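You operate a simulated robot arm through the tools that you are given. There is no shell and no other tool. Be economical: measure what you need, move in short steps, check, and stop when the job is done.

You are at the controls of a simulated two-armed robot. One attempt, no reset.

JOB
Take the orange cloth panel from the near end of the long table and lay it out flat on the middle of the long table.

The check looks at the end state, three seconds after you hand in, the way a careful person would. Anything else that was tipped, shoved, dropped, spilled or broken makes it a failure. Flat cloth is picked up by pressing the open fingertips on it (5 to 10 N) and closing them slowly along it; thin cloth reads only 2 to 8 mm in the jaws.

ROBOT AND FRAMES
Two 7-joint arms with two-finger parallel grippers on one trunk, on a base that drives. Base frame: it is fixed to the floor where the robot stands at the start and does not move with it; the origin is under the middle of the robot, x ahead of it, y to its left, z up. Readings come in mm, degrees, newtons and seconds.
The left shoulder is at the start at [50, 187, 1035], the right one opposite. With the tool pointing down near the work surface each hand reaches from about 100 to 660 mm from the robot's upright axis, wherever it stands, measured 20 degrees to its own side. Places, roughly: middle of the long table [-400, 1600, 900]; orange cloth panel [1250, 2000, 1000]. Payload 3.43 kg a hand.
The tool frame of a hand sits at the grasp point between the pads (the TCP): z along the fingers, y along the line on which they close. The tips reach 30 mm beyond it. The gripper opens to 94 mm. The fingers are 28 mm wide and 10 mm thick; the gripper's body (50 by 96 mm) begins 55 mm behind the TCP.
Orientation is that of the tool frame in the base frame, as a unit quaternion [w, x, y, z]. With the fingers straight down and closing along the base's y, the tool's x points along the base's -x, its y along +y and its z along -z.

CONTROLS
- The arms move only by the tool servo_tool. It takes "left_targets", "right_targets" or both (then of equal length, played together; a hand with none holds still); each is a list of rows, each a list of 3 entries, a list of its own where there are three numbers: the shift along the tool's x, y, z in mm, then the turn, a rotation vector about the tool's x, y, z in degrees, then the closure, from 0 (fully open) to 1 (shut). In form: [[[dx, dy, dz], [rx, ry, rz], fingers], ...]. A call has 1 to 8 rows; each row is the pose to reach, as a shift and turn from the pose commanded when the call began, along the tool's axes at that moment. Rows are played at 5 a second. More than 50 mm and 8.6 degrees between two rows, or a gripper value outside its range, and nothing of the call is played. Where a pose cannot be reached the arm comes as near as it can. A force on the tool above 40 N (or 10 N above the force at the start of the call, whichever is more), or a blocked arm, ends the call early, and 0.2 s more pass. Each finger travels about 153 mm/s and halts on what it meets, pressing with about 36 N; the grip force reading is that of the motor and also rises with nothing between the fingers. The clock runs only during rows and for 0.2 s after the last one: add rows that repeat a pose to give the fingers time. It gives the time, the measured TCP pose, the force on the tool (base axes), the opening and the grip force at its end, in the units of the frame above (readings bear some noise), with the torque about the TCP (base axes, N m) and any sound that the robot's microphone picked up.
- Cameras (640 x 400 px; columns grow to the right, rows downward): "scene" is now at [148, 0.2, 1204.9]; the picture's right is [0.01, -1.00, 0.00], its down [-0.50, -0.00, -0.86] and it looks along [0.86, 0.01, -0.50] (base axes); focal length 260 px, centre (320, 200). "left" rides on the left gripper at [76, -14, -102] in its tool frame; the picture's right is [0.18, 0.98, 0.00], its down [-0.75, 0.14, -0.64] and it looks along [-0.63, 0.12, 0.77] (tool axes); focal length 243 px, centre (320, 200). "right" rides on the right gripper at [76, 14, -103] in its tool frame; the picture's right is [-0.18, 0.98, 0.00], its down [-0.75, -0.14, -0.64] and it looks along [-0.63, -0.12, 0.77] (tool axes); focal length 243 px, centre (320, 200). There is no depth. A picture from a camera that has moved, and an enlarged one, comes with that camera's place and axes in the base frame and with its lens.
- capture(camera): a new picture of that camera. The clock stands still meanwhile.
- lift_body(by): slides the trunk up (or, below 0, down) by that many mm; the arms and the scene camera ride with it, the base frame stays. It gives what a move gives, with no picture.
- base_move(legs): drives the robot by 1 to 6 legs, each [ahead, left, turn to the left] in mm, mm and degrees, along the robot's own axes; the way and the turn of a leg run together, so that a leg with both is an arc; at most 1500 mm and 180 degrees a leg. The arms and the cameras ride along, it lands a little off, and it stops where it bumps. It gives what a move gives.
- aim_head(pan, tilt): turns the head with the scene camera to pan (to the left, within 80 degrees either way) and tilt (down, from -29 to 69), counted from straight ahead of the robot. It gives what a move gives.
- zoom(camera, box): a new picture of the part [left, top, right, bottom] of that camera's present view, enlarged. The clock stands still meanwhile.
- sign_off(): hands the job in; it is judged then, once.

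Go step by step. Nothing tells you exact positions but the pictures and the camera data: compare them with the known pose of the tool, close in by small moves and look again before you grip or let go. The budget is 135 turns and 114 pictures, counting those below and the enlarged ones. Unless the task says otherwise, let go and move clear before handing in, and close with one line.

The tools are called after "Request:" as a command line: name --argument value ..., lists and objects as JSON in quotes. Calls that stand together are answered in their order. servo_tool: Moves the arms, as the interface text tells. Its arguments: {"type":"object","properties":{"left_targets":{"type":"array"},"right_targets":{"type":"array"}},"required":[]} The other tools are called the same way: lift_body (by) slides the trunk up or down; base_move (legs) drives the base; aim_head (pan, tilt) turns the head that bears the scene camera; capture (camera) takes a picture; zoom (camera, box) takes an enlarged picture of a part of a camera's view; sign_off () hands the job in.

At the start:

```text
time: 0.0
left_position: [452.1, 152.8, 1013.9]
left_tcp_rot: [0.0, 0.0, 1.0, 0.0]
left_ft_force: [-0.4, 0.3, -0.6]
left_wrist_torque: [0.03, 0.02, -0.02]
left_width: 93.9
left_grip_force: 0.0
right_position: [381.7, -127.9, 1082.9]
right_tcp_rot: [0.0, 0.0, 1.0, 0.0]
right_ft_force: [-0.1, 0.5, -0.4]
right_wrist_torque: [0.01, -0.03, -0.01]
right_width: 94.3
right_grip_force: 0.0
trunk travel left (down, up): [-250.0, 182.0]
robot x, y, heading: [2.6, -0.9, 0.1]
head pan, tilt: [0.4, 30.3]
```

scene: 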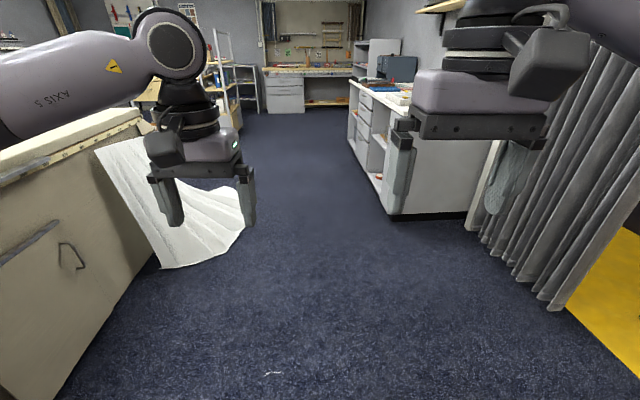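
right: 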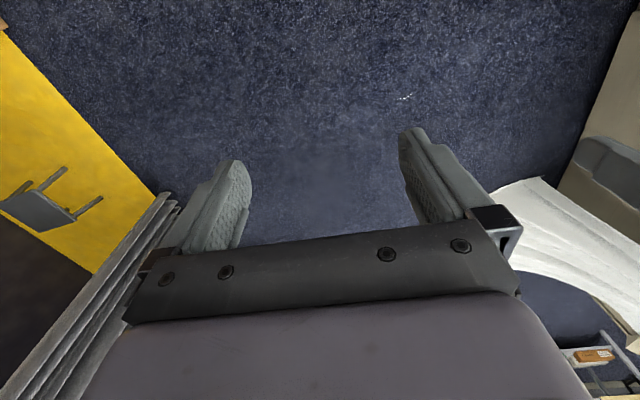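
left: 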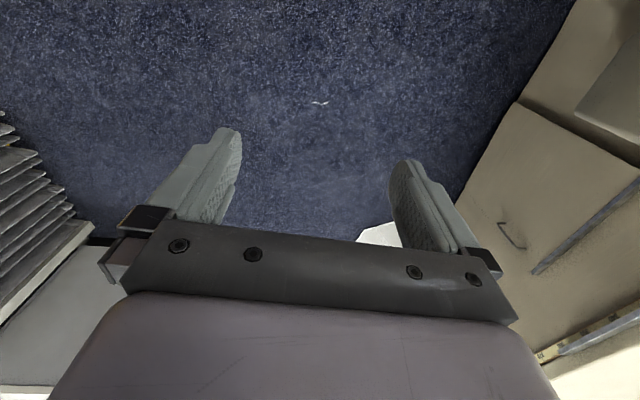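

I see a workshop with a cabinet/table to the left with white cloth hanging over its end. I look around to the left first.

Request:
aim_head --pan 55 --tilt 15

Request:
capture --camera "scene"

Request:
aim_head --pan 80 --tilt 15

Request:
capture --camera "scene"

```text
time: 1.2
left_position: [452.7, 152.9, 1014.1]
left_tcp_rot: [-0.001, 0.0, 1.0, 0.0]
left_ft_force: [0.1, 0.5, 0.3]
left_wrist_torque: [0.02, 0.03, 0.0]
left_width: 94.4
left_grip_force: 0.1
right_position: [382.9, -129.8, 1082.8]
right_tcp_rot: [0.0, 0.0, 1.0, 0.0]
right_ft_force: [0.1, 0.5, -0.6]
right_wrist_torque: [0.0, -0.01, 0.05]
right_width: 93.7
right_grip_force: 0.1
trunk travel left (down, up): [-250.0, 182.0]
robot x, y, heading: [1.9, -0.6, -0.1]
head pan, tilt: [55.0, 15.0]
```

```text
110 pictures are left
camera scene: at [111.3, 76.1, 1229.6], right [0.82, -0.57, 0.0], down [-0.15, -0.21, -0.97], along [0.55, 0.79, -0.26], focal length 260 px, centre (320, 200)
```

scene: 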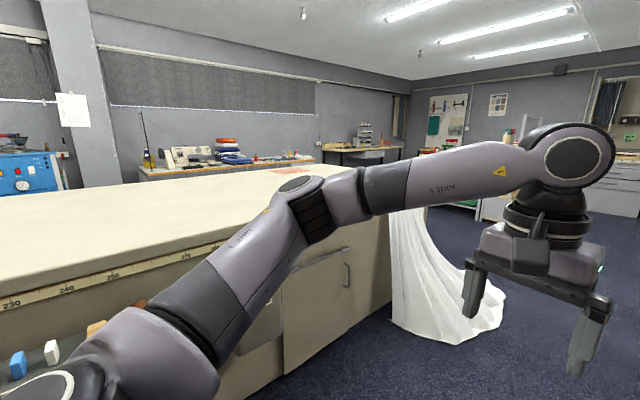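

```text
time: 2.1
left_position: [452.8, 153.7, 1013.7]
left_tcp_rot: [0.001, 0.0, 1.0, 0.0]
left_ft_force: [-0.3, -0.3, 0.1]
left_wrist_torque: [-0.01, 0.03, -0.01]
left_width: 93.9
left_grip_force: 0.1
right_position: [382.1, -130.0, 1083.5]
right_tcp_rot: [0.0, 0.0, 1.0, -0.001]
right_ft_force: [-0.3, 1.0, 0.1]
right_wrist_torque: [0.0, -0.01, 0.04]
right_width: 93.9
right_grip_force: 0.0
trunk travel left (down, up): [-250.0, 182.0]
robot x, y, heading: [-2.6, 0.9, 0.1]
head pan, tilt: [80.0, 15.0]
```

```text
109 pictures are left
camera scene: at [74.0, 91.6, 1229.6], right [0.98, -0.17, 0.0], down [-0.05, -0.25, -0.97], along [0.17, 0.95, -0.26], focal length 260 px, centre (320, 200)
```

scene: 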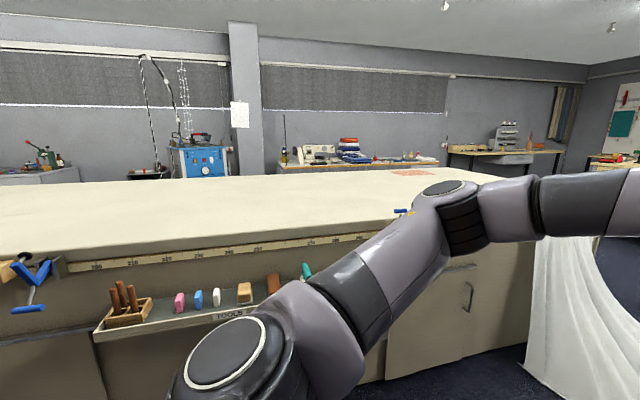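

The long table runs along x at my left, front edge about y=960; the orange cloth is at the far corner near x≈1170, y≈2050. I raise the trunk and turn to face the table for a better view.

Request:
lift_body --by 180

Request:
base_move --legs '[[0, 0, 90]]'

Request:
aim_head --pan -40 --tilt 20

Request:
capture --camera "scene"

Request:
aim_head --pan 30 --tilt 20

Request:
capture --camera "scene"

```text
time: 4.1
left_position: [451.6, 154.0, 1193.9]
left_tcp_rot: [0.0, 0.0, 1.0, 0.001]
left_ft_force: [-0.3, 0.5, 0.2]
left_wrist_torque: [0.01, -0.02, -0.03]
left_width: 94.1
left_grip_force: 0.0
right_position: [381.6, -128.7, 1262.5]
right_tcp_rot: [0.0, 0.0, 1.0, 0.0]
right_ft_force: [-0.2, 0.6, -0.9]
right_wrist_torque: [-0.01, -0.03, 0.03]
right_width: 93.8
right_grip_force: 0.0
trunk travel left (down, up): [-430.0, 2.0]
robot x, y, heading: [0.2, 2.5, -0.3]
head pan, tilt: [80.0, 15.0]
```

```text
time: 8.4
left_position: [-154.7, 451.0, 1193.8]
left_tcp_rot: [0.0, 0.71, -0.705, 0.0]
left_ft_force: [0.1, 0.2, 0.0]
left_wrist_torque: [-0.01, -0.01, 0.0]
left_width: 94.3
left_grip_force: 0.0
right_position: [127.2, 382.8, 1263.3]
right_tcp_rot: [0.0, 0.709, -0.705, 0.0]
right_ft_force: [0.0, 0.3, -0.4]
right_wrist_torque: [-0.04, 0.04, -0.03]
right_width: 93.9
right_grip_force: 0.0
trunk travel left (down, up): [-430.0, 2.0]
robot x, y, heading: [0.2, 1.8, 90.4]
head pan, tilt: [80.0, 15.0]
```

```text
time: 10.4
left_position: [-155.2, 451.2, 1193.6]
left_tcp_rot: [0.0, 0.709, -0.705, -0.001]
left_ft_force: [-0.3, 0.1, -0.3]
left_wrist_torque: [0.02, 0.02, -0.01]
left_width: 94.1
left_grip_force: 0.0
right_position: [127.3, 383.5, 1262.1]
right_tcp_rot: [0.0, 0.709, -0.705, 0.0]
right_ft_force: [-0.1, 0.8, -0.2]
right_wrist_torque: [-0.02, 0.03, -0.01]
right_width: 93.9
right_grip_force: 0.1
trunk travel left (down, up): [-430.0, 2.0]
robot x, y, heading: [1.7, -4.4, 90.4]
head pan, tilt: [-40.0, 20.0]
```

```text
108 pictures are left
camera scene: at [58.3, 129.7, 1401.5], right [0.77, -0.64, 0.0], down [-0.22, -0.26, -0.94], along [0.6, 0.72, -0.34], focal length 260 px, centre (320, 200)
```

scene: 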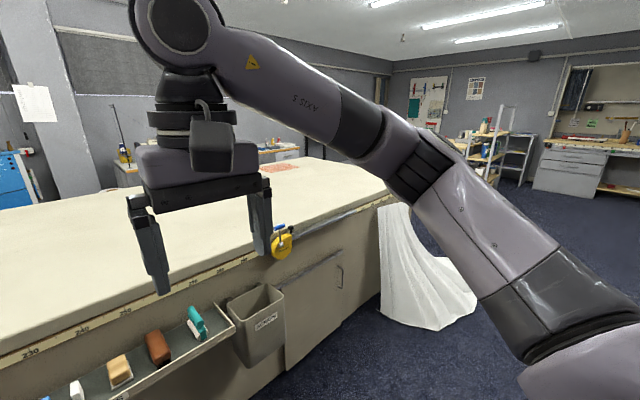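

```text
time: 11.8
left_position: [-156.5, 451.1, 1194.0]
left_tcp_rot: [0.0, 0.71, -0.705, 0.0]
left_ft_force: [0.3, -0.1, -0.8]
left_wrist_torque: [-0.01, -0.04, 0.0]
left_width: 94.4
left_grip_force: 0.1
right_position: [126.1, 383.3, 1264.2]
right_tcp_rot: [0.0, 0.709, -0.705, 0.0]
right_ft_force: [0.3, 0.4, -0.9]
right_wrist_torque: [0.01, -0.03, 0.04]
right_width: 94.0
right_grip_force: 0.3
trunk travel left (down, up): [-430.0, 2.0]
robot x, y, heading: [-2.7, -0.7, 90.3]
head pan, tilt: [30.0, 20.0]
```

```text
107 pictures are left
camera scene: at [-48.0, 138.4, 1401.5], right [0.86, 0.5, 0.0], down [0.17, -0.3, -0.94], along [-0.47, 0.81, -0.34], focal length 260 px, centre (320, 200)
```

scene: 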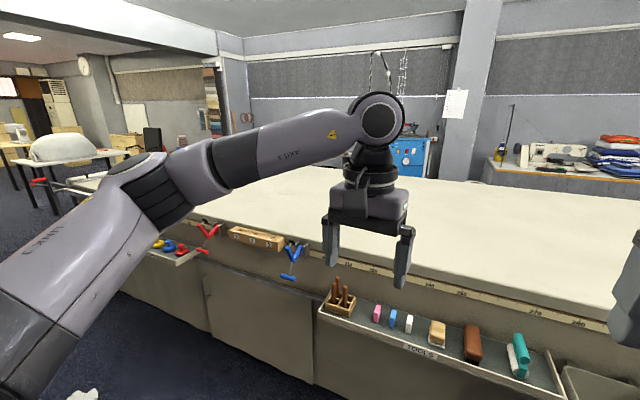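

The table top is about 1.3 m deep and free of clutter except tools hanging on its front; the cloth lies near its far end corner. I'll drive past the white drape along the aisle and look at the end of the table.

Request:
base_move --legs '[[0, -150, 0], [0, 0, -90], [1400, 0, 0]]'

Request:
aim_head --pan 70 --tilt 25

Request:
capture --camera "scene"

Request:
aim_head --pan 15 --tilt 25

Request:
capture --camera "scene"

```text
time: 24.2
left_position: [2002.2, 163.2, 1194.1]
left_tcp_rot: [-0.001, -0.006, 1.0, 0.001]
left_ft_force: [-0.7, -0.3, 0.0]
left_wrist_torque: [0.02, 0.03, 0.02]
left_width: 94.1
left_grip_force: 0.1
right_position: [1934.7, -120.0, 1263.7]
right_tcp_rot: [0.001, -0.005, 1.0, 0.001]
right_ft_force: [0.2, -0.3, -0.1]
right_wrist_torque: [0.01, 0.02, 0.0]
right_width: 93.8
right_grip_force: 0.0
trunk travel left (down, up): [-430.0, 2.0]
robot x, y, heading: [1553.4, 5.6, 0.5]
head pan, tilt: [30.0, 20.0]
```

```text
time: 25.2
left_position: [2003.1, 163.2, 1195.6]
left_tcp_rot: [0.0, -0.006, 1.0, 0.0]
left_ft_force: [0.6, 0.6, 0.5]
left_wrist_torque: [0.01, -0.02, 0.02]
left_width: 94.0
left_grip_force: 0.0
right_position: [1935.4, -120.4, 1263.5]
right_tcp_rot: [0.0, -0.005, 1.0, 0.0]
right_ft_force: [0.4, -0.1, 0.6]
right_wrist_torque: [-0.01, 0.02, 0.02]
right_width: 94.3
right_grip_force: 0.0
trunk travel left (down, up): [-430.0, 2.0]
robot x, y, heading: [1551.9, 6.3, 0.7]
head pan, tilt: [70.0, 25.0]
```

```text
106 pictures are left
camera scene: at [1639.7, 92.0, 1393.4], right [0.94, -0.33, 0.0], down [-0.14, -0.4, -0.91], along [0.3, 0.85, -0.42], focal length 260 px, centre (320, 200)
```

scene: 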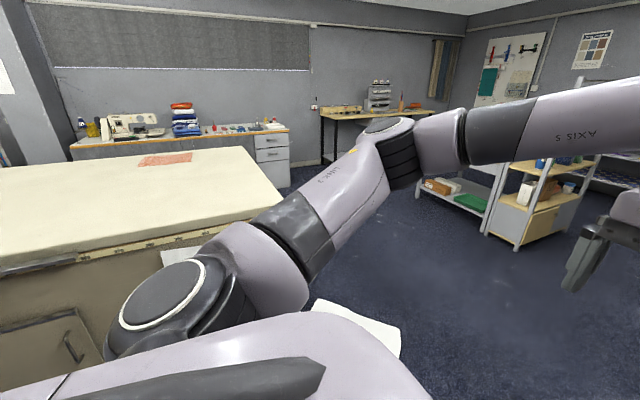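

```text
time: 26.5
left_position: [2000.1, 162.9, 1193.3]
left_tcp_rot: [0.0, -0.005, 1.0, 0.0]
left_ft_force: [1.0, -1.0, -0.5]
left_wrist_torque: [0.06, -0.01, -0.02]
left_width: 93.8
left_grip_force: 0.0
right_position: [1934.4, -120.5, 1262.9]
right_tcp_rot: [0.0, -0.005, 1.0, 0.0]
right_ft_force: [-0.8, 0.0, -0.3]
right_wrist_torque: [0.01, 0.0, -0.01]
right_width: 94.0
right_grip_force: 0.1
trunk travel left (down, up): [-430.0, 2.0]
robot x, y, heading: [1549.2, 2.4, 0.6]
head pan, tilt: [15.0, 25.0]
```

```text
105 pictures are left
camera scene: at [1697.7, 29.9, 1393.4], right [0.27, -0.96, 0.0], down [-0.41, -0.11, -0.91], along [0.87, 0.24, -0.42], focal length 260 px, centre (320, 200)
```

scene: 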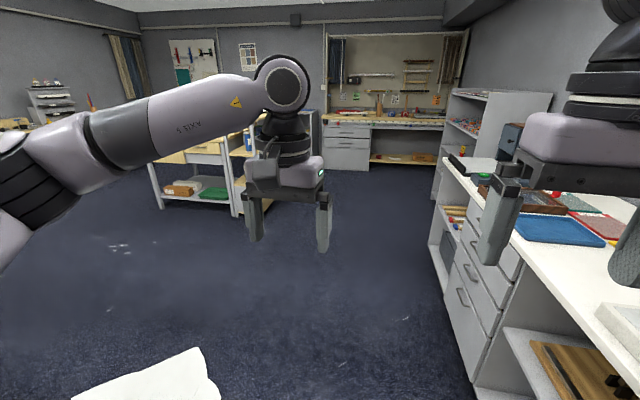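

The table spans roughly x up to 1780, y 1000–2260, with the cloth about 220 mm from its back edge, and there's an aisle over a metre wide behind. I'll go round wide of the white drape on the floor.

Request:
base_move --legs '[[1450, 0, 0], [0, 1450, 0], [0, 1400, 0]]'

Request:
aim_head --pan 80 --tilt 25

Request:
capture --camera "scene"

```text
time: 58.2
left_position: [3512.2, 3000.7, 1194.0]
left_tcp_rot: [0.001, 0.012, 1.0, 0.0]
left_ft_force: [0.0, -0.2, 0.4]
left_wrist_torque: [0.02, 0.01, 0.01]
left_width: 93.8
left_grip_force: 0.0
right_position: [3434.2, 2721.7, 1262.9]
right_tcp_rot: [0.0, 0.011, 1.0, 0.0]
right_ft_force: [0.1, 0.7, 0.0]
right_wrist_torque: [-0.01, 0.02, 0.02]
right_width: 94.0
right_grip_force: 0.2
trunk travel left (down, up): [-430.0, 2.0]
robot x, y, heading: [3058.4, 2854.4, -1.3]
head pan, tilt: [15.0, 25.0]
```

```text
time: 59.6
left_position: [3512.4, 3001.7, 1194.0]
left_tcp_rot: [0.001, 0.011, 1.0, 0.0]
left_ft_force: [-0.2, -0.6, 0.3]
left_wrist_torque: [-0.02, -0.02, -0.01]
left_width: 94.0
left_grip_force: 0.1
right_position: [3436.2, 2721.3, 1263.0]
right_tcp_rot: [0.0, 0.011, 1.0, 0.0]
right_ft_force: [0.5, -0.2, -0.2]
right_wrist_torque: [-0.03, 0.03, 0.01]
right_width: 93.9
right_grip_force: 0.0
trunk travel left (down, up): [-430.0, 2.0]
robot x, y, heading: [3053.6, 2853.9, -1.5]
head pan, tilt: [80.0, 25.0]
```

```text
104 pictures are left
camera scene: at [3132.2, 2947.0, 1393.4], right [0.98, -0.2, 0.0], down [-0.08, -0.41, -0.91], along [0.18, 0.89, -0.42], focal length 260 px, centre (320, 200)
```

scene: 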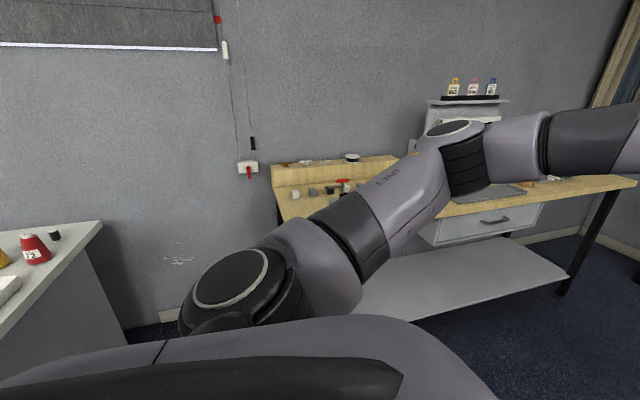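

The aisle looks wide. I turn to face toward -y and look along the aisle and at the table.

Request:
base_move --legs '[[0, 0, -89]]'

Request:
aim_head --pan 75 --tilt 25

Request:
aim_head --pan -70 --tilt 20

Request:
capture --camera "scene"

```text
time: 63.8
left_position: [3197.4, 2402.2, 1193.9]
left_tcp_rot: [0.0, 0.715, 0.699, 0.0]
left_ft_force: [-0.9, -1.0, -0.5]
left_wrist_torque: [0.0, -0.02, -0.04]
left_width: 94.2
left_grip_force: 0.1
right_position: [2919.4, 2480.3, 1262.0]
right_tcp_rot: [0.0, 0.715, 0.699, -0.001]
right_ft_force: [-0.3, 0.5, 0.1]
right_wrist_torque: [-0.04, -0.02, 0.01]
right_width: 93.9
right_grip_force: 0.1
trunk travel left (down, up): [-430.0, 2.0]
robot x, y, heading: [3056.4, 2858.8, -91.6]
head pan, tilt: [80.0, 25.0]
```

```text
time: 64.5
left_position: [3199.7, 2402.8, 1194.0]
left_tcp_rot: [-0.001, 0.715, 0.699, 0.0]
left_ft_force: [0.4, -0.6, -0.4]
left_wrist_torque: [0.0, -0.01, 0.0]
left_width: 94.3
left_grip_force: 0.0
right_position: [2918.4, 2478.7, 1262.4]
right_tcp_rot: [0.0, 0.715, 0.7, 0.0]
right_ft_force: [0.3, 0.6, -0.2]
right_wrist_torque: [0.0, -0.01, 0.02]
right_width: 93.9
right_grip_force: 0.0
trunk travel left (down, up): [-430.0, 2.0]
robot x, y, heading: [3054.1, 2857.1, -91.4]
head pan, tilt: [75.0, 25.0]
```

```text
time: 66.8
left_position: [3197.8, 2401.9, 1193.5]
left_tcp_rot: [0.0, 0.715, 0.699, 0.001]
left_ft_force: [-0.2, -0.4, -0.2]
left_wrist_torque: [0.02, 0.01, 0.01]
left_width: 93.7
left_grip_force: 0.0
right_position: [2918.8, 2480.9, 1263.1]
right_tcp_rot: [0.0, 0.715, 0.699, 0.0]
right_ft_force: [0.1, -0.4, 0.8]
right_wrist_torque: [0.01, -0.01, 0.01]
right_width: 94.0
right_grip_force: 0.0
trunk travel left (down, up): [-430.0, 2.0]
robot x, y, heading: [3057.0, 2860.5, -91.7]
head pan, tilt: [-70.0, 20.0]
```

```text
103 pictures are left
camera scene: at [2966.0, 2769.8, 1401.5], right [-0.32, 0.95, 0.0], down [0.32, 0.11, -0.94], along [-0.89, -0.3, -0.34], focal length 260 px, centre (320, 200)
```

scene: 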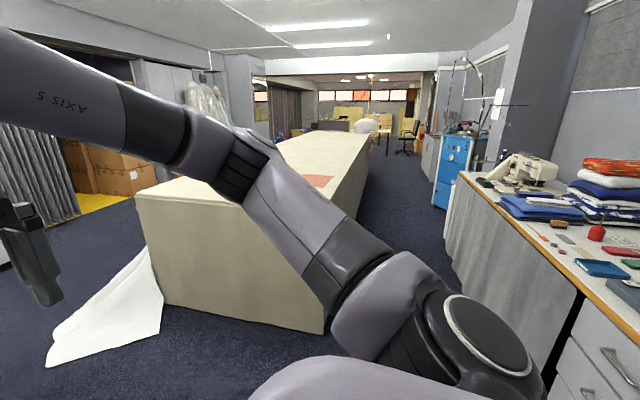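

The aisle behind the table is clear. I strafe right along it until I'm opposite the cloth.

Request:
base_move --legs '[[0, 0, 1.5], [0, -900, 0], [0, -920, 0]]'

Request:
aim_head --pan 0 --tilt 45

Request:
capture --camera "scene"

Request:
capture --camera "right"

Request:
capture --camera "left"

```text
time: 83.5
left_position: [1379.9, 2407.7, 1194.4]
left_tcp_rot: [0.0, 0.707, 0.707, 0.0]
left_ft_force: [-0.6, 0.5, 0.6]
left_wrist_torque: [0.0, -0.01, -0.01]
left_width: 93.9
left_grip_force: 0.2
right_position: [1098.5, 2479.5, 1263.4]
right_tcp_rot: [0.0, 0.708, 0.707, -0.001]
right_ft_force: [0.3, 0.0, -0.4]
right_wrist_torque: [-0.04, -0.01, 0.01]
right_width: 94.0
right_grip_force: 0.0
trunk travel left (down, up): [-430.0, 2.0]
robot x, y, heading: [1229.2, 2860.2, -90.1]
head pan, tilt: [-70.0, 20.0]
```

```text
time: 84.9
left_position: [1380.9, 2407.3, 1194.6]
left_tcp_rot: [-0.001, 0.707, 0.707, -0.001]
left_ft_force: [0.2, -0.9, -0.7]
left_wrist_torque: [0.01, 0.01, -0.02]
left_width: 94.2
left_grip_force: 0.0
right_position: [1098.6, 2478.1, 1263.0]
right_tcp_rot: [0.0, 0.707, 0.707, 0.0]
right_ft_force: [-0.7, -1.4, 0.0]
right_wrist_torque: [0.03, 0.01, 0.01]
right_width: 93.9
right_grip_force: 0.0
trunk travel left (down, up): [-430.0, 2.0]
robot x, y, heading: [1227.6, 2862.1, -89.8]
head pan, tilt: [0.0, 45.0]
```

```text
102 pictures are left
camera scene: at [1226.4, 2719.9, 1362.8], right [-1.0, 0.0, 0.0], down [0.0, 0.71, -0.71], along [0.0, -0.71, -0.71], focal length 260 px, centre (320, 200)
```

scene: 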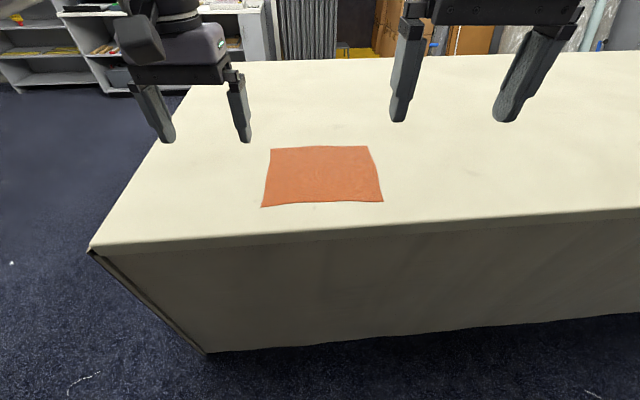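

```text
101 pictures are left
camera right: at [1112.6, 2553.3, 1365.4], right [0.98, -0.18, 0.0], down [-0.14, -0.75, 0.64], along [-0.12, -0.63, -0.77], focal length 243 px, centre (320, 200)
```

right: 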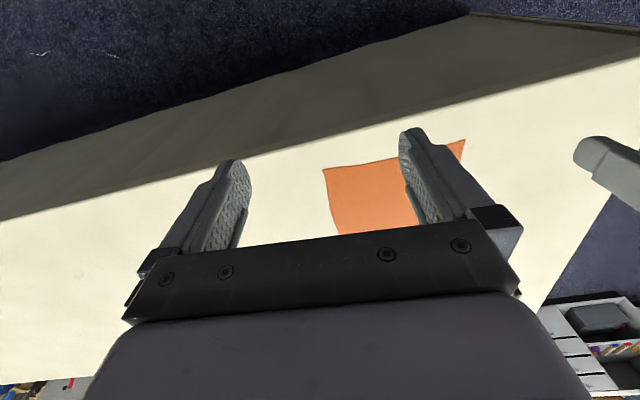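

```text
100 pictures are left
camera left: at [1366.4, 2483.5, 1296.7], right [0.98, 0.18, 0.0], down [0.14, -0.75, 0.64], along [0.12, -0.63, -0.77], focal length 243 px, centre (320, 200)
```

left: 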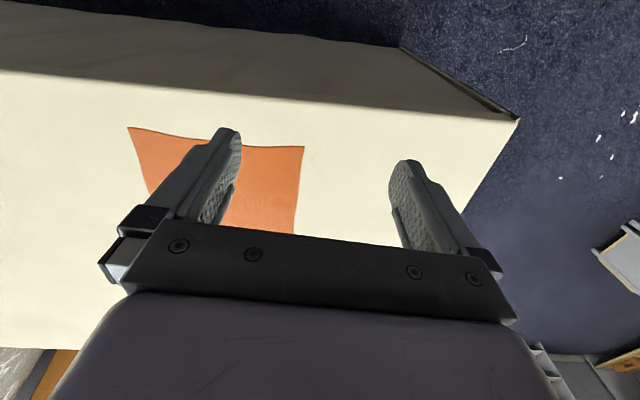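

The orange cloth lies flat, about 310×255 mm, its near corners at about (1376,2262) and (1065,2241), 90 mm in from the table's back edge; the table is turned about 4.4°. I align the robot with the table, get closer and lower the trunk.

Request:
base_move --legs '[[0, 0, 4.3], [127, -54, 0]]'

Request:
lift_body --by -100

Request:
aim_head --pan 0 --tilt 65

Request:
capture --camera "scene"

```text
time: 86.7
left_position: [1369.2, 2289.2, 1193.4]
left_tcp_rot: [-0.001, 0.681, 0.732, -0.001]
left_ft_force: [0.3, 0.4, -1.2]
left_wrist_torque: [0.06, -0.02, 0.01]
left_width: 93.9
left_grip_force: 0.0
right_position: [1083.7, 2339.7, 1262.8]
right_tcp_rot: [0.0, 0.68, 0.733, 0.0]
right_ft_force: [0.0, 1.1, -0.5]
right_wrist_torque: [0.01, -0.01, -0.03]
right_width: 93.9
right_grip_force: 0.1
trunk travel left (down, up): [-430.0, 2.0]
robot x, y, heading: [1184.8, 2729.3, -85.8]
head pan, tilt: [0.0, 45.0]
```

```text
time: 88.0
left_position: [1368.4, 2290.8, 1093.6]
left_tcp_rot: [0.0, 0.681, 0.732, 0.0]
left_ft_force: [0.5, 0.0, 0.4]
left_wrist_torque: [0.01, -0.01, -0.01]
left_width: 94.1
left_grip_force: 0.0
right_position: [1082.7, 2340.6, 1163.5]
right_tcp_rot: [0.0, 0.68, 0.733, 0.0]
right_ft_force: [0.5, 0.0, 0.3]
right_wrist_torque: [0.03, -0.02, 0.0]
right_width: 94.1
right_grip_force: 0.1
trunk travel left (down, up): [-330.0, 102.0]
robot x, y, heading: [1184.1, 2730.2, -85.7]
head pan, tilt: [0.0, 45.0]
```

```text
time: 88.8
left_position: [1369.4, 2290.7, 1094.6]
left_tcp_rot: [0.0, 0.681, 0.733, 0.0]
left_ft_force: [0.5, -0.6, 1.0]
left_wrist_torque: [0.0, 0.03, -0.01]
left_width: 93.9
left_grip_force: 0.2
right_position: [1083.3, 2340.4, 1162.5]
right_tcp_rot: [0.0, 0.68, 0.733, 0.001]
right_ft_force: [0.1, -0.1, 0.0]
right_wrist_torque: [0.01, -0.01, -0.02]
right_width: 93.7
right_grip_force: 0.1
trunk travel left (down, up): [-330.0, 102.0]
robot x, y, heading: [1183.6, 2735.2, -85.7]
head pan, tilt: [0.0, 65.0]
```

```text
99 pictures are left
camera scene: at [1191.5, 2611.1, 1237.8], right [-1.0, -0.07, 0.0], down [-0.07, 0.9, -0.42], along [0.03, -0.42, -0.91], focal length 260 px, centre (320, 200)
```

scene: 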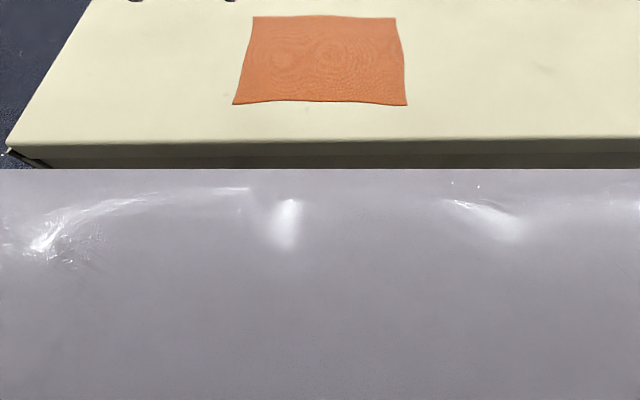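

The cloth is centred in front of me; near corners about 480 ahead and ±160 to the sides. I bring both hands above the near corners with half-open fingers.

Request:
servo_tool --left_targets '[[[-7, -4, 25], [0, 0, 0], 0.5], [[-14, -8, 50], [0, 0, 0], 0.5], [[-21, -13, 75], [0, 0, 0], 0.5], [[-29, -17, 100], [0, 0, 0], 0.5], [[-36, -22, 125], [0, 0, 0], 0.5], [[-43, -26, 145], [0, 0, 0], 0.5], [[-43, -26, 145], [0, 0, 0], 0.5]]' --right_targets '[[[-19, 1, 36], [0, 0, 0], 0.5], [[-38, 2, 72], [0, 0, 0], 0.5], [[-57, 3, 108], [0, 0, 0], 0.5], [[-76, 4, 144], [0, 0, 0], 0.5], [[-95, 5, 180], [0, 0, 0], 0.5], [[-114, 5, 215], [0, 0, 0], 0.5], [[-114, 5, 215], [0, 0, 0], 0.5]]'

Request:
aim_head --pan 0 --tilt 50

Request:
capture --camera "scene"

Request:
capture --camera "left"

Request:
capture --camera "right"

```text
time: 90.4
left_position: [1346.3, 2245.9, 948.2]
left_tcp_rot: [-0.001, 0.68, 0.733, 0.0]
left_ft_force: [-0.5, 0.0, 0.4]
left_wrist_torque: [0.03, 0.01, 0.03]
left_width: 46.9
left_grip_force: 0.0
right_position: [1098.4, 2226.5, 949.5]
right_tcp_rot: [0.0, 0.68, 0.733, 0.0]
right_ft_force: [-0.1, -0.7, 0.0]
right_wrist_torque: [-0.01, 0.01, -0.04]
right_width: 46.9
right_grip_force: 0.0
trunk travel left (down, up): [-330.0, 102.0]
robot x, y, heading: [1185.7, 2729.3, -85.8]
head pan, tilt: [0.0, 65.0]
```

```text
time: 91.2
left_position: [1347.9, 2246.1, 948.5]
left_tcp_rot: [0.0, 0.681, 0.733, 0.0]
left_ft_force: [0.0, 0.7, 0.9]
left_wrist_torque: [0.06, 0.0, 0.0]
left_width: 47.1
left_grip_force: 0.0
right_position: [1097.2, 2227.1, 949.3]
right_tcp_rot: [0.001, 0.68, 0.733, 0.0]
right_ft_force: [0.0, 0.0, 0.7]
right_wrist_torque: [0.01, 0.01, -0.03]
right_width: 47.2
right_grip_force: 0.1
trunk travel left (down, up): [-330.0, 102.0]
robot x, y, heading: [1183.0, 2731.3, -85.9]
head pan, tilt: [0.0, 50.0]
```

```text
98 pictures are left
camera scene: at [1192.7, 2594.9, 1255.8], right [-1.0, -0.07, 0.0], down [-0.06, 0.76, -0.64], along [0.05, -0.64, -0.77], focal length 260 px, centre (320, 200)
```

scene: 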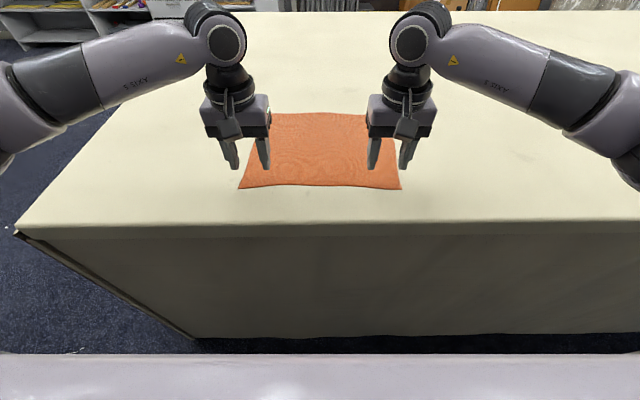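

```text
97 pictures are left
camera left: at [1327.5, 2320.6, 1052.1], right [0.97, 0.26, 0.0], down [0.2, -0.74, 0.64], along [0.16, -0.62, -0.77], focal length 243 px, centre (320, 200)
```

left: 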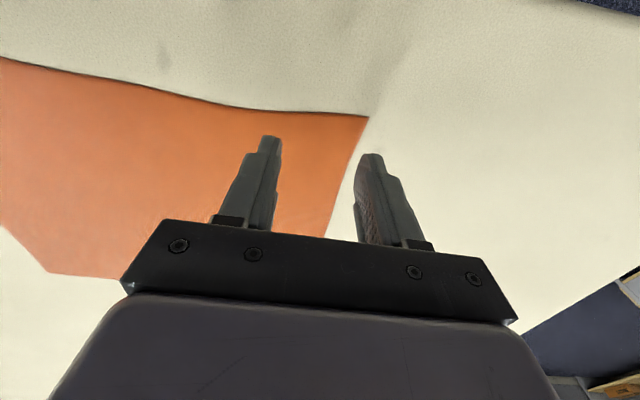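

```text
96 pictures are left
camera right: at [1105.7, 2302.5, 1051.0], right [0.99, -0.11, 0.0], down [-0.08, -0.76, 0.64], along [-0.07, -0.64, -0.77], focal length 243 px, centre (320, 200)
```

right: 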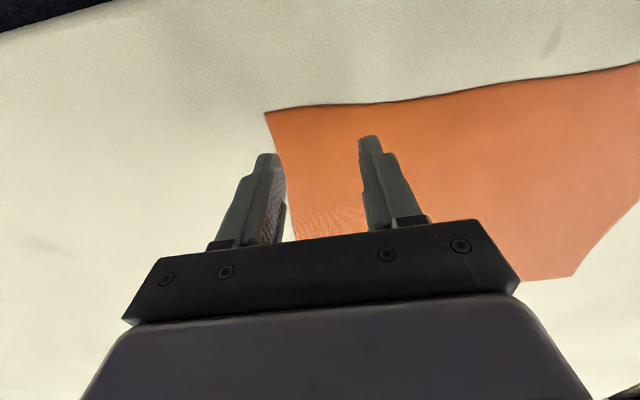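

Both hands are over the corners; the outer fingers are close to the cloth's side edges, so I shift inward ~13 mm and descend to just above the table (z≈880).

Request:
servo_tool --left_targets '[[[0, -15, 10], [0, 0, 0], 0.5], [[0, -15, 20], [0, 0, 0], 0.5], [[0, -15, 28], [0, 0, 0], 0.5], [[0, -15, 32], [0, 0, 0], 0.5]]' --right_targets '[[[0, 12, 10], [0, 0, 0], 0.5], [[0, 12, 20], [0, 0, 0], 0.5], [[0, 12, 28], [0, 0, 0], 0.5], [[0, 12, 32], [0, 0, 0], 0.5]]'

Request:
servo_tool --left_targets '[[[0, 0, 2], [0, 0, 0], 0.5], [[0, 0, 4], [0, 0, 0], 0.5]]' --right_targets '[[[0, 0, 2], [0, 0, 0], 0.5], [[0, 0, 4], [0, 0, 0], 0.5]]'

```text
time: 92.2
left_position: [1332.1, 2243.7, 916.8]
left_tcp_rot: [0.001, 0.681, 0.732, 0.0]
left_ft_force: [-0.1, -0.9, 1.0]
left_wrist_torque: [-0.01, -0.02, -0.02]
left_width: 47.0
left_grip_force: 0.2
right_position: [1108.2, 2226.8, 915.5]
right_tcp_rot: [0.0, 0.68, 0.733, 0.0]
right_ft_force: [-0.1, -0.1, -0.3]
right_wrist_torque: [0.0, -0.04, 0.01]
right_width: 47.1
right_grip_force: 0.0
trunk travel left (down, up): [-330.0, 102.0]
robot x, y, heading: [1187.3, 2730.9, -85.7]
head pan, tilt: [0.0, 50.0]
```

```text
time: 92.8
left_position: [1331.6, 2243.5, 913.9]
left_tcp_rot: [0.001, 0.681, 0.732, 0.0]
left_ft_force: [-0.6, 0.2, 0.7]
left_wrist_torque: [0.0, 0.0, 0.03]
left_width: 47.0
left_grip_force: 0.1
right_position: [1108.1, 2226.3, 912.2]
right_tcp_rot: [0.0, 0.68, 0.733, 0.0]
right_ft_force: [1.5, 0.1, 0.3]
right_wrist_torque: [0.01, -0.02, 0.02]
right_width: 46.9
right_grip_force: 0.1
trunk travel left (down, up): [-330.0, 102.0]
robot x, y, heading: [1186.4, 2730.9, -85.7]
head pan, tilt: [0.0, 50.0]
```

No contact yet; I continue down in millimetre steps.

Request:
servo_tool --left_targets '[[[0, 0, 2], [0, 0, 0], 0.5], [[0, 0, 3], [0, 0, 0], 0.5], [[0, 0, 4], [0, 0, 0], 0.5]]' --right_targets '[[[0, 0, 1], [0, 0, 0], 0.5], [[0, 0, 2], [0, 0, 0], 0.5], [[0, 0, 3], [0, 0, 0], 0.5]]'

Request:
servo_tool --left_targets '[[[0, 0, 1], [0, 0, 0], 0.5], [[0, 0, 2], [0, 0, 0], 0.5]]' --right_targets '[[[0, 0, 1], [0, 0, 0], 0.5], [[0, 0, 2], [0, 0, 0], 0.5]]'

```text
time: 93.6
left_position: [1332.8, 2244.5, 911.7]
left_tcp_rot: [0.001, 0.68, 0.733, -0.001]
left_ft_force: [2.3, -0.9, 11.6]
left_wrist_torque: [0.02, -0.16, -0.03]
left_width: 46.9
left_grip_force: 0.0
right_position: [1107.5, 2227.0, 910.5]
right_tcp_rot: [0.001, 0.681, 0.733, -0.002]
right_ft_force: [-0.1, -1.0, 9.5]
right_wrist_torque: [0.01, 0.11, 0.02]
right_width: 47.0
right_grip_force: 0.1
trunk travel left (down, up): [-330.0, 102.0]
robot x, y, heading: [1184.5, 2733.5, -86.0]
head pan, tilt: [0.0, 50.0]
```

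```text
time: 94.2
left_position: [1331.4, 2244.3, 912.1]
left_tcp_rot: [0.003, 0.68, 0.733, -0.004]
left_ft_force: [4.2, -7.0, 24.0]
left_wrist_torque: [-0.03, -0.55, -0.18]
left_width: 47.2
left_grip_force: 0.0
right_position: [1109.1, 2228.4, 911.3]
right_tcp_rot: [0.004, 0.682, 0.732, -0.002]
right_ft_force: [-1.2, -4.2, 25.1]
right_wrist_torque: [0.04, 0.48, 0.07]
right_width: 46.8
right_grip_force: 0.0
trunk travel left (down, up): [-330.0, 102.0]
robot x, y, heading: [1187.5, 2733.9, -85.8]
head pan, tilt: [0.0, 50.0]
```

Contact found (surface ≈ 881). I back off to about 8 N and close slowly.

Request:
servo_tool --left_targets '[[[0, 0, -2.3], [0, 0, 0], 0.5], [[0, 0, -2.3], [0, 0, 0], 0.55], [[0, 0, -2.3], [0, 0, 0], 0.62], [[0, 0, -2.3], [0, 0, 0], 0.7], [[0, 0, -2.3], [0, 0, 0], 0.78], [[0, 0, -2.3], [0, 0, 0], 0.86], [[0, 0, -2.3], [0, 0, 0], 0.94], [[0, 0, -2.3], [0, 0, 0], 1.0]]' --right_targets '[[[0, 0, -2.3], [0, 0, 0], 0.5], [[0, 0, -2.3], [0, 0, 0], 0.55], [[0, 0, -2.3], [0, 0, 0], 0.62], [[0, 0, -2.3], [0, 0, 0], 0.7], [[0, 0, -2.3], [0, 0, 0], 0.78], [[0, 0, -2.3], [0, 0, 0], 0.86], [[0, 0, -2.3], [0, 0, 0], 0.94], [[0, 0, -2.3], [0, 0, 0], 1.0]]'

Request:
zoom --camera "scene" --box '[180, 80, 460, 255]'

```text
time: 96.0
left_position: [1329.9, 2246.8, 912.5]
left_tcp_rot: [0.0, 0.682, 0.731, -0.002]
left_ft_force: [-9.6, 0.0, 14.4]
left_wrist_torque: [-0.02, 0.27, 0.02]
left_width: 2.0
left_grip_force: 35.9
right_position: [1106.5, 2229.1, 911.7]
right_tcp_rot: [0.001, 0.681, 0.733, -0.001]
right_ft_force: [-0.7, 2.7, 20.5]
right_wrist_torque: [0.17, 0.04, -0.02]
right_width: 0.0
right_grip_force: 33.1
trunk travel left (down, up): [-330.0, 102.0]
robot x, y, heading: [1186.0, 2728.1, -85.7]
head pan, tilt: [0.0, 50.0]
```

```text
2.29 times, centred on (320, 168) of scene
camera zoom: at [1191.6, 2597.8, 1256.3], right [-1.0, -0.07, 0.0], down [-0.06, 0.76, -0.65], along [0.05, -0.64, -0.76], focal length 595 px, centre (320, 274)
```

zoom: 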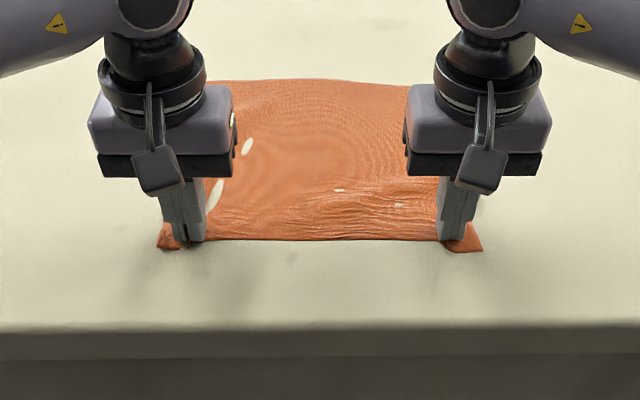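

The left hand has cloth (2 mm); the right closed empty. I lift the right slightly, open it and look.

Request:
servo_tool --right_targets '[[[0, 0, -12], [0, 0, 0], 1.0], [[0, 0, -15], [0, 0, 0], 0.5], [[0, 0, -15], [0, 0, 0], 0.45], [[0, 0, -15], [0, 0, 0], 0.45]]'

Request:
capture --camera "right"

Request:
zoom --camera "scene" --box '[180, 80, 460, 255]'

```text
time: 97.0
left_position: [1330.4, 2246.7, 910.8]
left_tcp_rot: [0.001, 0.681, 0.733, 0.0]
left_ft_force: [-7.6, 6.6, 19.7]
left_wrist_torque: [0.11, 0.18, -0.04]
left_width: 2.1
left_grip_force: 35.9
right_position: [1108.1, 2228.0, 925.0]
right_tcp_rot: [0.001, 0.68, 0.733, 0.0]
right_ft_force: [0.6, 0.3, 0.1]
right_wrist_torque: [-0.02, 0.0, 0.01]
right_width: 51.7
right_grip_force: 0.0
trunk travel left (down, up): [-330.0, 102.0]
robot x, y, heading: [1184.4, 2730.5, -85.7]
head pan, tilt: [0.0, 50.0]
```

```text
94 pictures are left
camera right: at [1116.3, 2305.1, 1027.4], right [0.99, -0.11, 0.0], down [-0.09, -0.76, 0.64], along [-0.07, -0.64, -0.77], focal length 243 px, centre (320, 200)
```

right: 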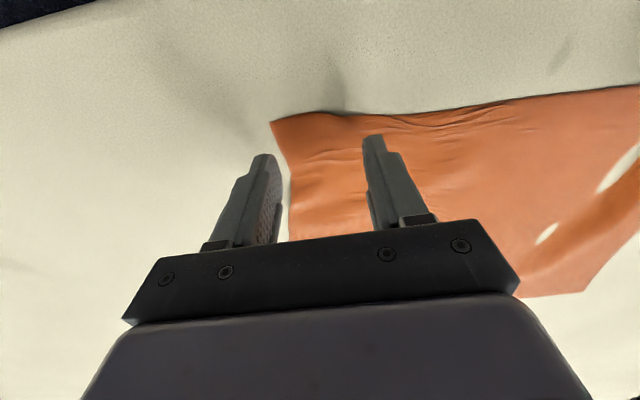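

```text
2.29 times, centred on (320, 168) of scene
camera zoom: at [1191.5, 2596.9, 1256.2], right [-1.0, -0.07, 0.0], down [-0.06, 0.76, -0.64], along [0.05, -0.64, -0.76], focal length 595 px, centre (320, 274)
```

zoom: 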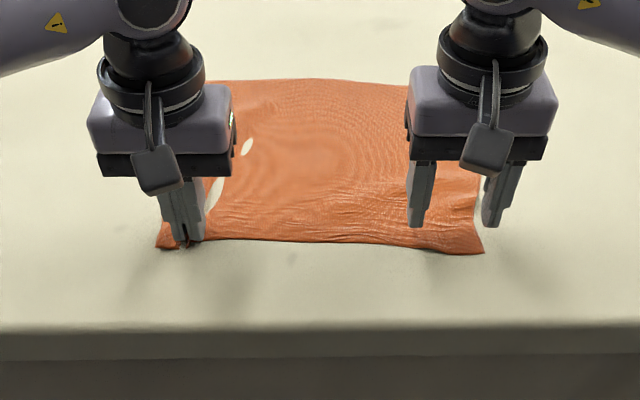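

The corner now lies at x≈1080, so the right hand must go ~20 mm inward. I shift, descend and retry with firmer pressing.

Request:
servo_tool --left_targets '[[[0, 0, -1], [0, 0, 0], 1.0], [[0, 0, -2], [0, 0, 0], 1.0], [[0, 0, -2], [0, 0, 0], 1.0], [[0, 0, -2], [0, 0, 0], 1.0]]' --right_targets '[[[0, 20, 4], [0, 0, 0], 0.5], [[0, 20, 10], [0, 0, 0], 0.5], [[0, 20, 13], [0, 0, 0], 0.5], [[0, 20, 14.5], [0, 0, 0], 0.5]]'

Request:
servo_tool --right_targets '[[[0, 0, 0.7], [0, 0, 0], 0.5]]'

```text
time: 98.0
left_position: [1332.4, 2245.0, 911.4]
left_tcp_rot: [0.001, 0.68, 0.733, 0.0]
left_ft_force: [-2.3, 1.4, 5.6]
left_wrist_torque: [0.02, 0.07, -0.01]
left_width: 2.0
left_grip_force: 36.1
right_position: [1128.6, 2229.4, 911.1]
right_tcp_rot: [0.002, 0.68, 0.733, -0.001]
right_ft_force: [-1.9, 0.5, 7.9]
right_wrist_torque: [0.06, 0.15, -0.01]
right_width: 47.0
right_grip_force: 0.0
trunk travel left (down, up): [-330.0, 102.0]
robot x, y, heading: [1182.2, 2731.3, -85.6]
head pan, tilt: [0.0, 50.0]
```

```text
time: 98.4
left_position: [1332.6, 2244.6, 912.4]
left_tcp_rot: [0.0, 0.68, 0.733, 0.0]
left_ft_force: [0.1, -0.1, 0.0]
left_wrist_torque: [-0.02, 0.02, -0.01]
left_width: 2.0
left_grip_force: 36.2
right_position: [1127.1, 2228.8, 910.0]
right_tcp_rot: [0.002, 0.681, 0.732, 0.0]
right_ft_force: [-2.3, 2.5, 14.9]
right_wrist_torque: [0.15, 0.26, 0.01]
right_width: 46.9
right_grip_force: 0.0
trunk travel left (down, up): [-330.0, 102.0]
robot x, y, heading: [1183.0, 2732.0, -85.7]
head pan, tilt: [0.0, 50.0]
```

Request:
servo_tool --right_targets '[[[0, 0, -0.6], [0, 0, 0], 0.54], [[0, 0, -0.6], [0, 0, 0], 0.6], [[0, 0, -0.6], [0, 0, 0], 0.67], [[0, 0, -0.6], [0, 0, 0], 0.74], [[0, 0, -0.6], [0, 0, 0], 0.81], [[0, 0, -0.6], [0, 0, 0], 0.88], [[0, 0, -0.6], [0, 0, 0], 0.95], [[0, 0, -0.6], [0, 0, 0], 1.0]]'

Request:
zoom --camera "scene" --box '[180, 80, 460, 255]'

```text
time: 100.2
left_position: [1329.0, 2246.2, 912.8]
left_tcp_rot: [-0.003, 0.683, 0.731, -0.003]
left_ft_force: [-22.8, -1.2, 0.3]
left_wrist_torque: [-0.01, 0.7, -0.22]
left_width: 1.9
left_grip_force: 36.6
right_position: [1130.5, 2230.8, 910.2]
right_tcp_rot: [0.005, 0.679, 0.734, 0.002]
right_ft_force: [21.7, 3.6, 15.3]
right_wrist_torque: [0.11, -0.64, 0.12]
right_width: 2.1
right_grip_force: 35.9
trunk travel left (down, up): [-330.0, 102.0]
robot x, y, heading: [1182.0, 2730.6, -85.9]
head pan, tilt: [0.0, 50.0]
```

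```text
2.29 times, centred on (320, 168) of scene
camera zoom: at [1192.8, 2596.3, 1256.1], right [-1.0, -0.07, 0.0], down [-0.06, 0.76, -0.64], along [0.05, -0.64, -0.77], focal length 595 px, centre (320, 274)
```

zoom: 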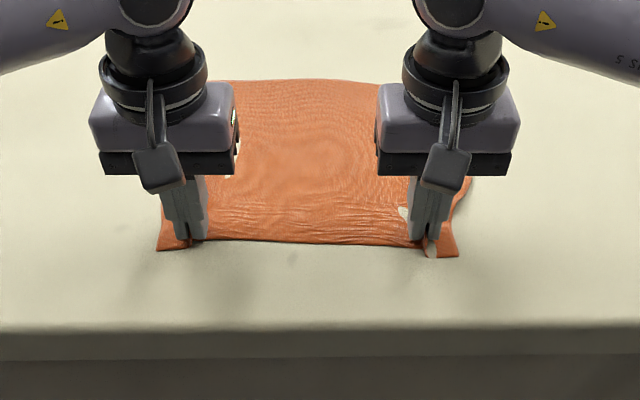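

Both hands hold the near corners now. I relax the tension between them and lift.

Request:
servo_tool --left_targets '[[[0, -3, -4], [0, 0, 0], 1.0], [[0, -4, -15], [0, 0, 0], 1.0], [[0, -4, -30], [0, 0, 0], 1.0], [[0, -4, -50], [0, 0, 0], 1.0], [[0, -4, -70], [0, 0, 0], 1.0], [[0, -4, -90], [0, 0, 0], 1.0], [[0, -4, -110], [0, 0, 0], 1.0]]' --right_targets '[[[0, 3, -4], [0, 0, 0], 1.0], [[0, 4, -15], [0, 0, 0], 1.0], [[0, 4, -30], [0, 0, 0], 1.0], [[0, 4, -50], [0, 0, 0], 1.0], [[0, 4, -70], [0, 0, 0], 1.0], [[0, 4, -90], [0, 0, 0], 1.0], [[0, 4, -110], [0, 0, 0], 1.0]]'

Request:
capture --camera "scene"

```text
time: 101.8
left_position: [1326.2, 2244.6, 1022.0]
left_tcp_rot: [-0.001, 0.681, 0.733, -0.001]
left_ft_force: [-12.9, -0.9, 0.6]
left_wrist_torque: [-0.01, 0.39, -0.11]
left_width: 2.1
left_grip_force: 36.3
right_position: [1132.6, 2230.0, 1019.6]
right_tcp_rot: [0.0, 0.68, 0.733, 0.0]
right_ft_force: [12.3, 0.0, 0.9]
right_wrist_torque: [-0.01, -0.41, 0.07]
right_width: 2.0
right_grip_force: 36.3
trunk travel left (down, up): [-330.0, 102.0]
robot x, y, heading: [1180.6, 2728.9, -85.7]
head pan, tilt: [0.0, 50.0]
```

```text
91 pictures are left
camera scene: at [1192.6, 2595.1, 1255.9], right [-1.0, -0.07, 0.0], down [-0.06, 0.76, -0.64], along [0.05, -0.64, -0.77], focal length 260 px, centre (320, 200)
```

scene: 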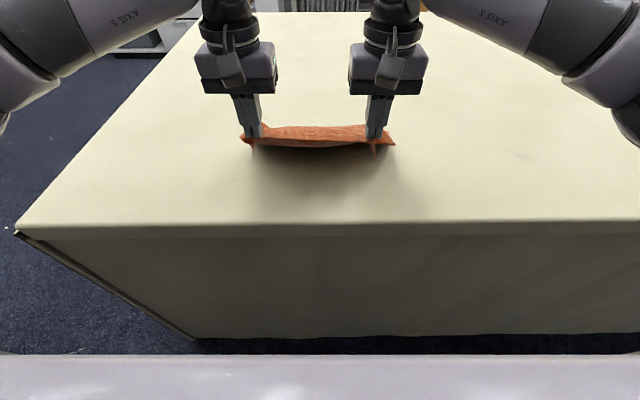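

Cloth is held by both corners. I lift further so the hanging edge clears the table, then look.

Request:
servo_tool --left_targets '[[[0, -2, -25], [0, 0, 0], 1.0], [[0, -2, -50], [0, 0, 0], 1.0], [[0, -2, -75], [0, 0, 0], 1.0], [[0, -2, -100], [0, 0, 0], 1.0]]' --right_targets '[[[0, 2, -25], [0, 0, 0], 1.0], [[0, 2, -50], [0, 0, 0], 1.0], [[0, 2, -75], [0, 0, 0], 1.0], [[0, 2, -100], [0, 0, 0], 1.0]]'

Request:
lift_body --by 100

Request:
capture --camera "scene"

```text
time: 102.8
left_position: [1326.2, 2245.1, 1122.8]
left_tcp_rot: [0.0, 0.681, 0.732, 0.0]
left_ft_force: [-4.6, -0.6, -0.1]
left_wrist_torque: [-0.01, 0.15, -0.05]
left_width: 1.9
left_grip_force: 36.0
right_position: [1133.3, 2229.4, 1119.4]
right_tcp_rot: [-0.001, 0.68, 0.733, 0.0]
right_ft_force: [5.1, 0.1, -0.2]
right_wrist_torque: [0.0, -0.13, 0.06]
right_width: 2.3
right_grip_force: 36.0
trunk travel left (down, up): [-330.0, 102.0]
robot x, y, heading: [1185.9, 2730.9, -85.8]
head pan, tilt: [0.0, 50.0]
```

```text
time: 104.1
left_position: [1325.6, 2244.0, 1221.0]
left_tcp_rot: [0.001, 0.681, 0.732, -0.001]
left_ft_force: [-4.0, 0.3, 0.1]
left_wrist_torque: [0.02, 0.11, -0.06]
left_width: 1.9
left_grip_force: 36.2
right_position: [1133.6, 2229.2, 1219.7]
right_tcp_rot: [0.0, 0.68, 0.733, 0.0]
right_ft_force: [4.0, 0.7, 0.7]
right_wrist_torque: [-0.02, -0.13, 0.07]
right_width: 2.0
right_grip_force: 35.8
trunk travel left (down, up): [-430.0, 2.0]
robot x, y, heading: [1182.4, 2730.7, -85.7]
head pan, tilt: [0.0, 50.0]
```

```text
90 pictures are left
camera scene: at [1192.7, 2594.6, 1355.8], right [-1.0, -0.07, 0.0], down [-0.06, 0.76, -0.64], along [0.05, -0.64, -0.77], focal length 260 px, centre (320, 200)
```

scene: 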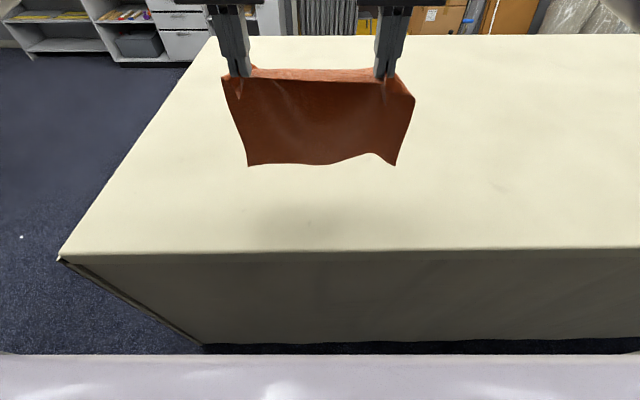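

The cloth hangs clear and flat between both hands. I strafe along the table by about 1660 mm to be opposite its middle, in two stretches.

Request:
base_move --legs '[[0, -800, 0]]'

Request:
capture --camera "scene"

```text
time: 111.6
left_position: [525.8, 2185.0, 1219.9]
left_tcp_rot: [-0.001, 0.681, 0.733, 0.0]
left_ft_force: [-4.2, 0.2, 1.4]
left_wrist_torque: [0.02, 0.12, -0.04]
left_width: 2.1
left_grip_force: 36.1
right_position: [334.2, 2170.0, 1220.2]
right_tcp_rot: [0.0, 0.68, 0.734, 0.0]
right_ft_force: [3.3, -0.5, -0.2]
right_wrist_torque: [0.01, -0.1, 0.02]
right_width: 2.0
right_grip_force: 36.3
trunk travel left (down, up): [-430.0, 2.0]
robot x, y, heading: [380.7, 2668.7, -85.7]
head pan, tilt: [0.0, 50.0]
```

```text
89 pictures are left
camera scene: at [391.7, 2535.2, 1355.9], right [-1.0, -0.08, 0.0], down [-0.06, 0.76, -0.64], along [0.05, -0.64, -0.77], focal length 260 px, centre (320, 200)
```

scene: 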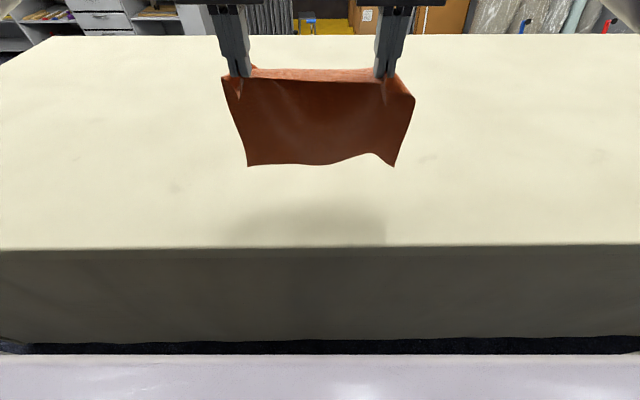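

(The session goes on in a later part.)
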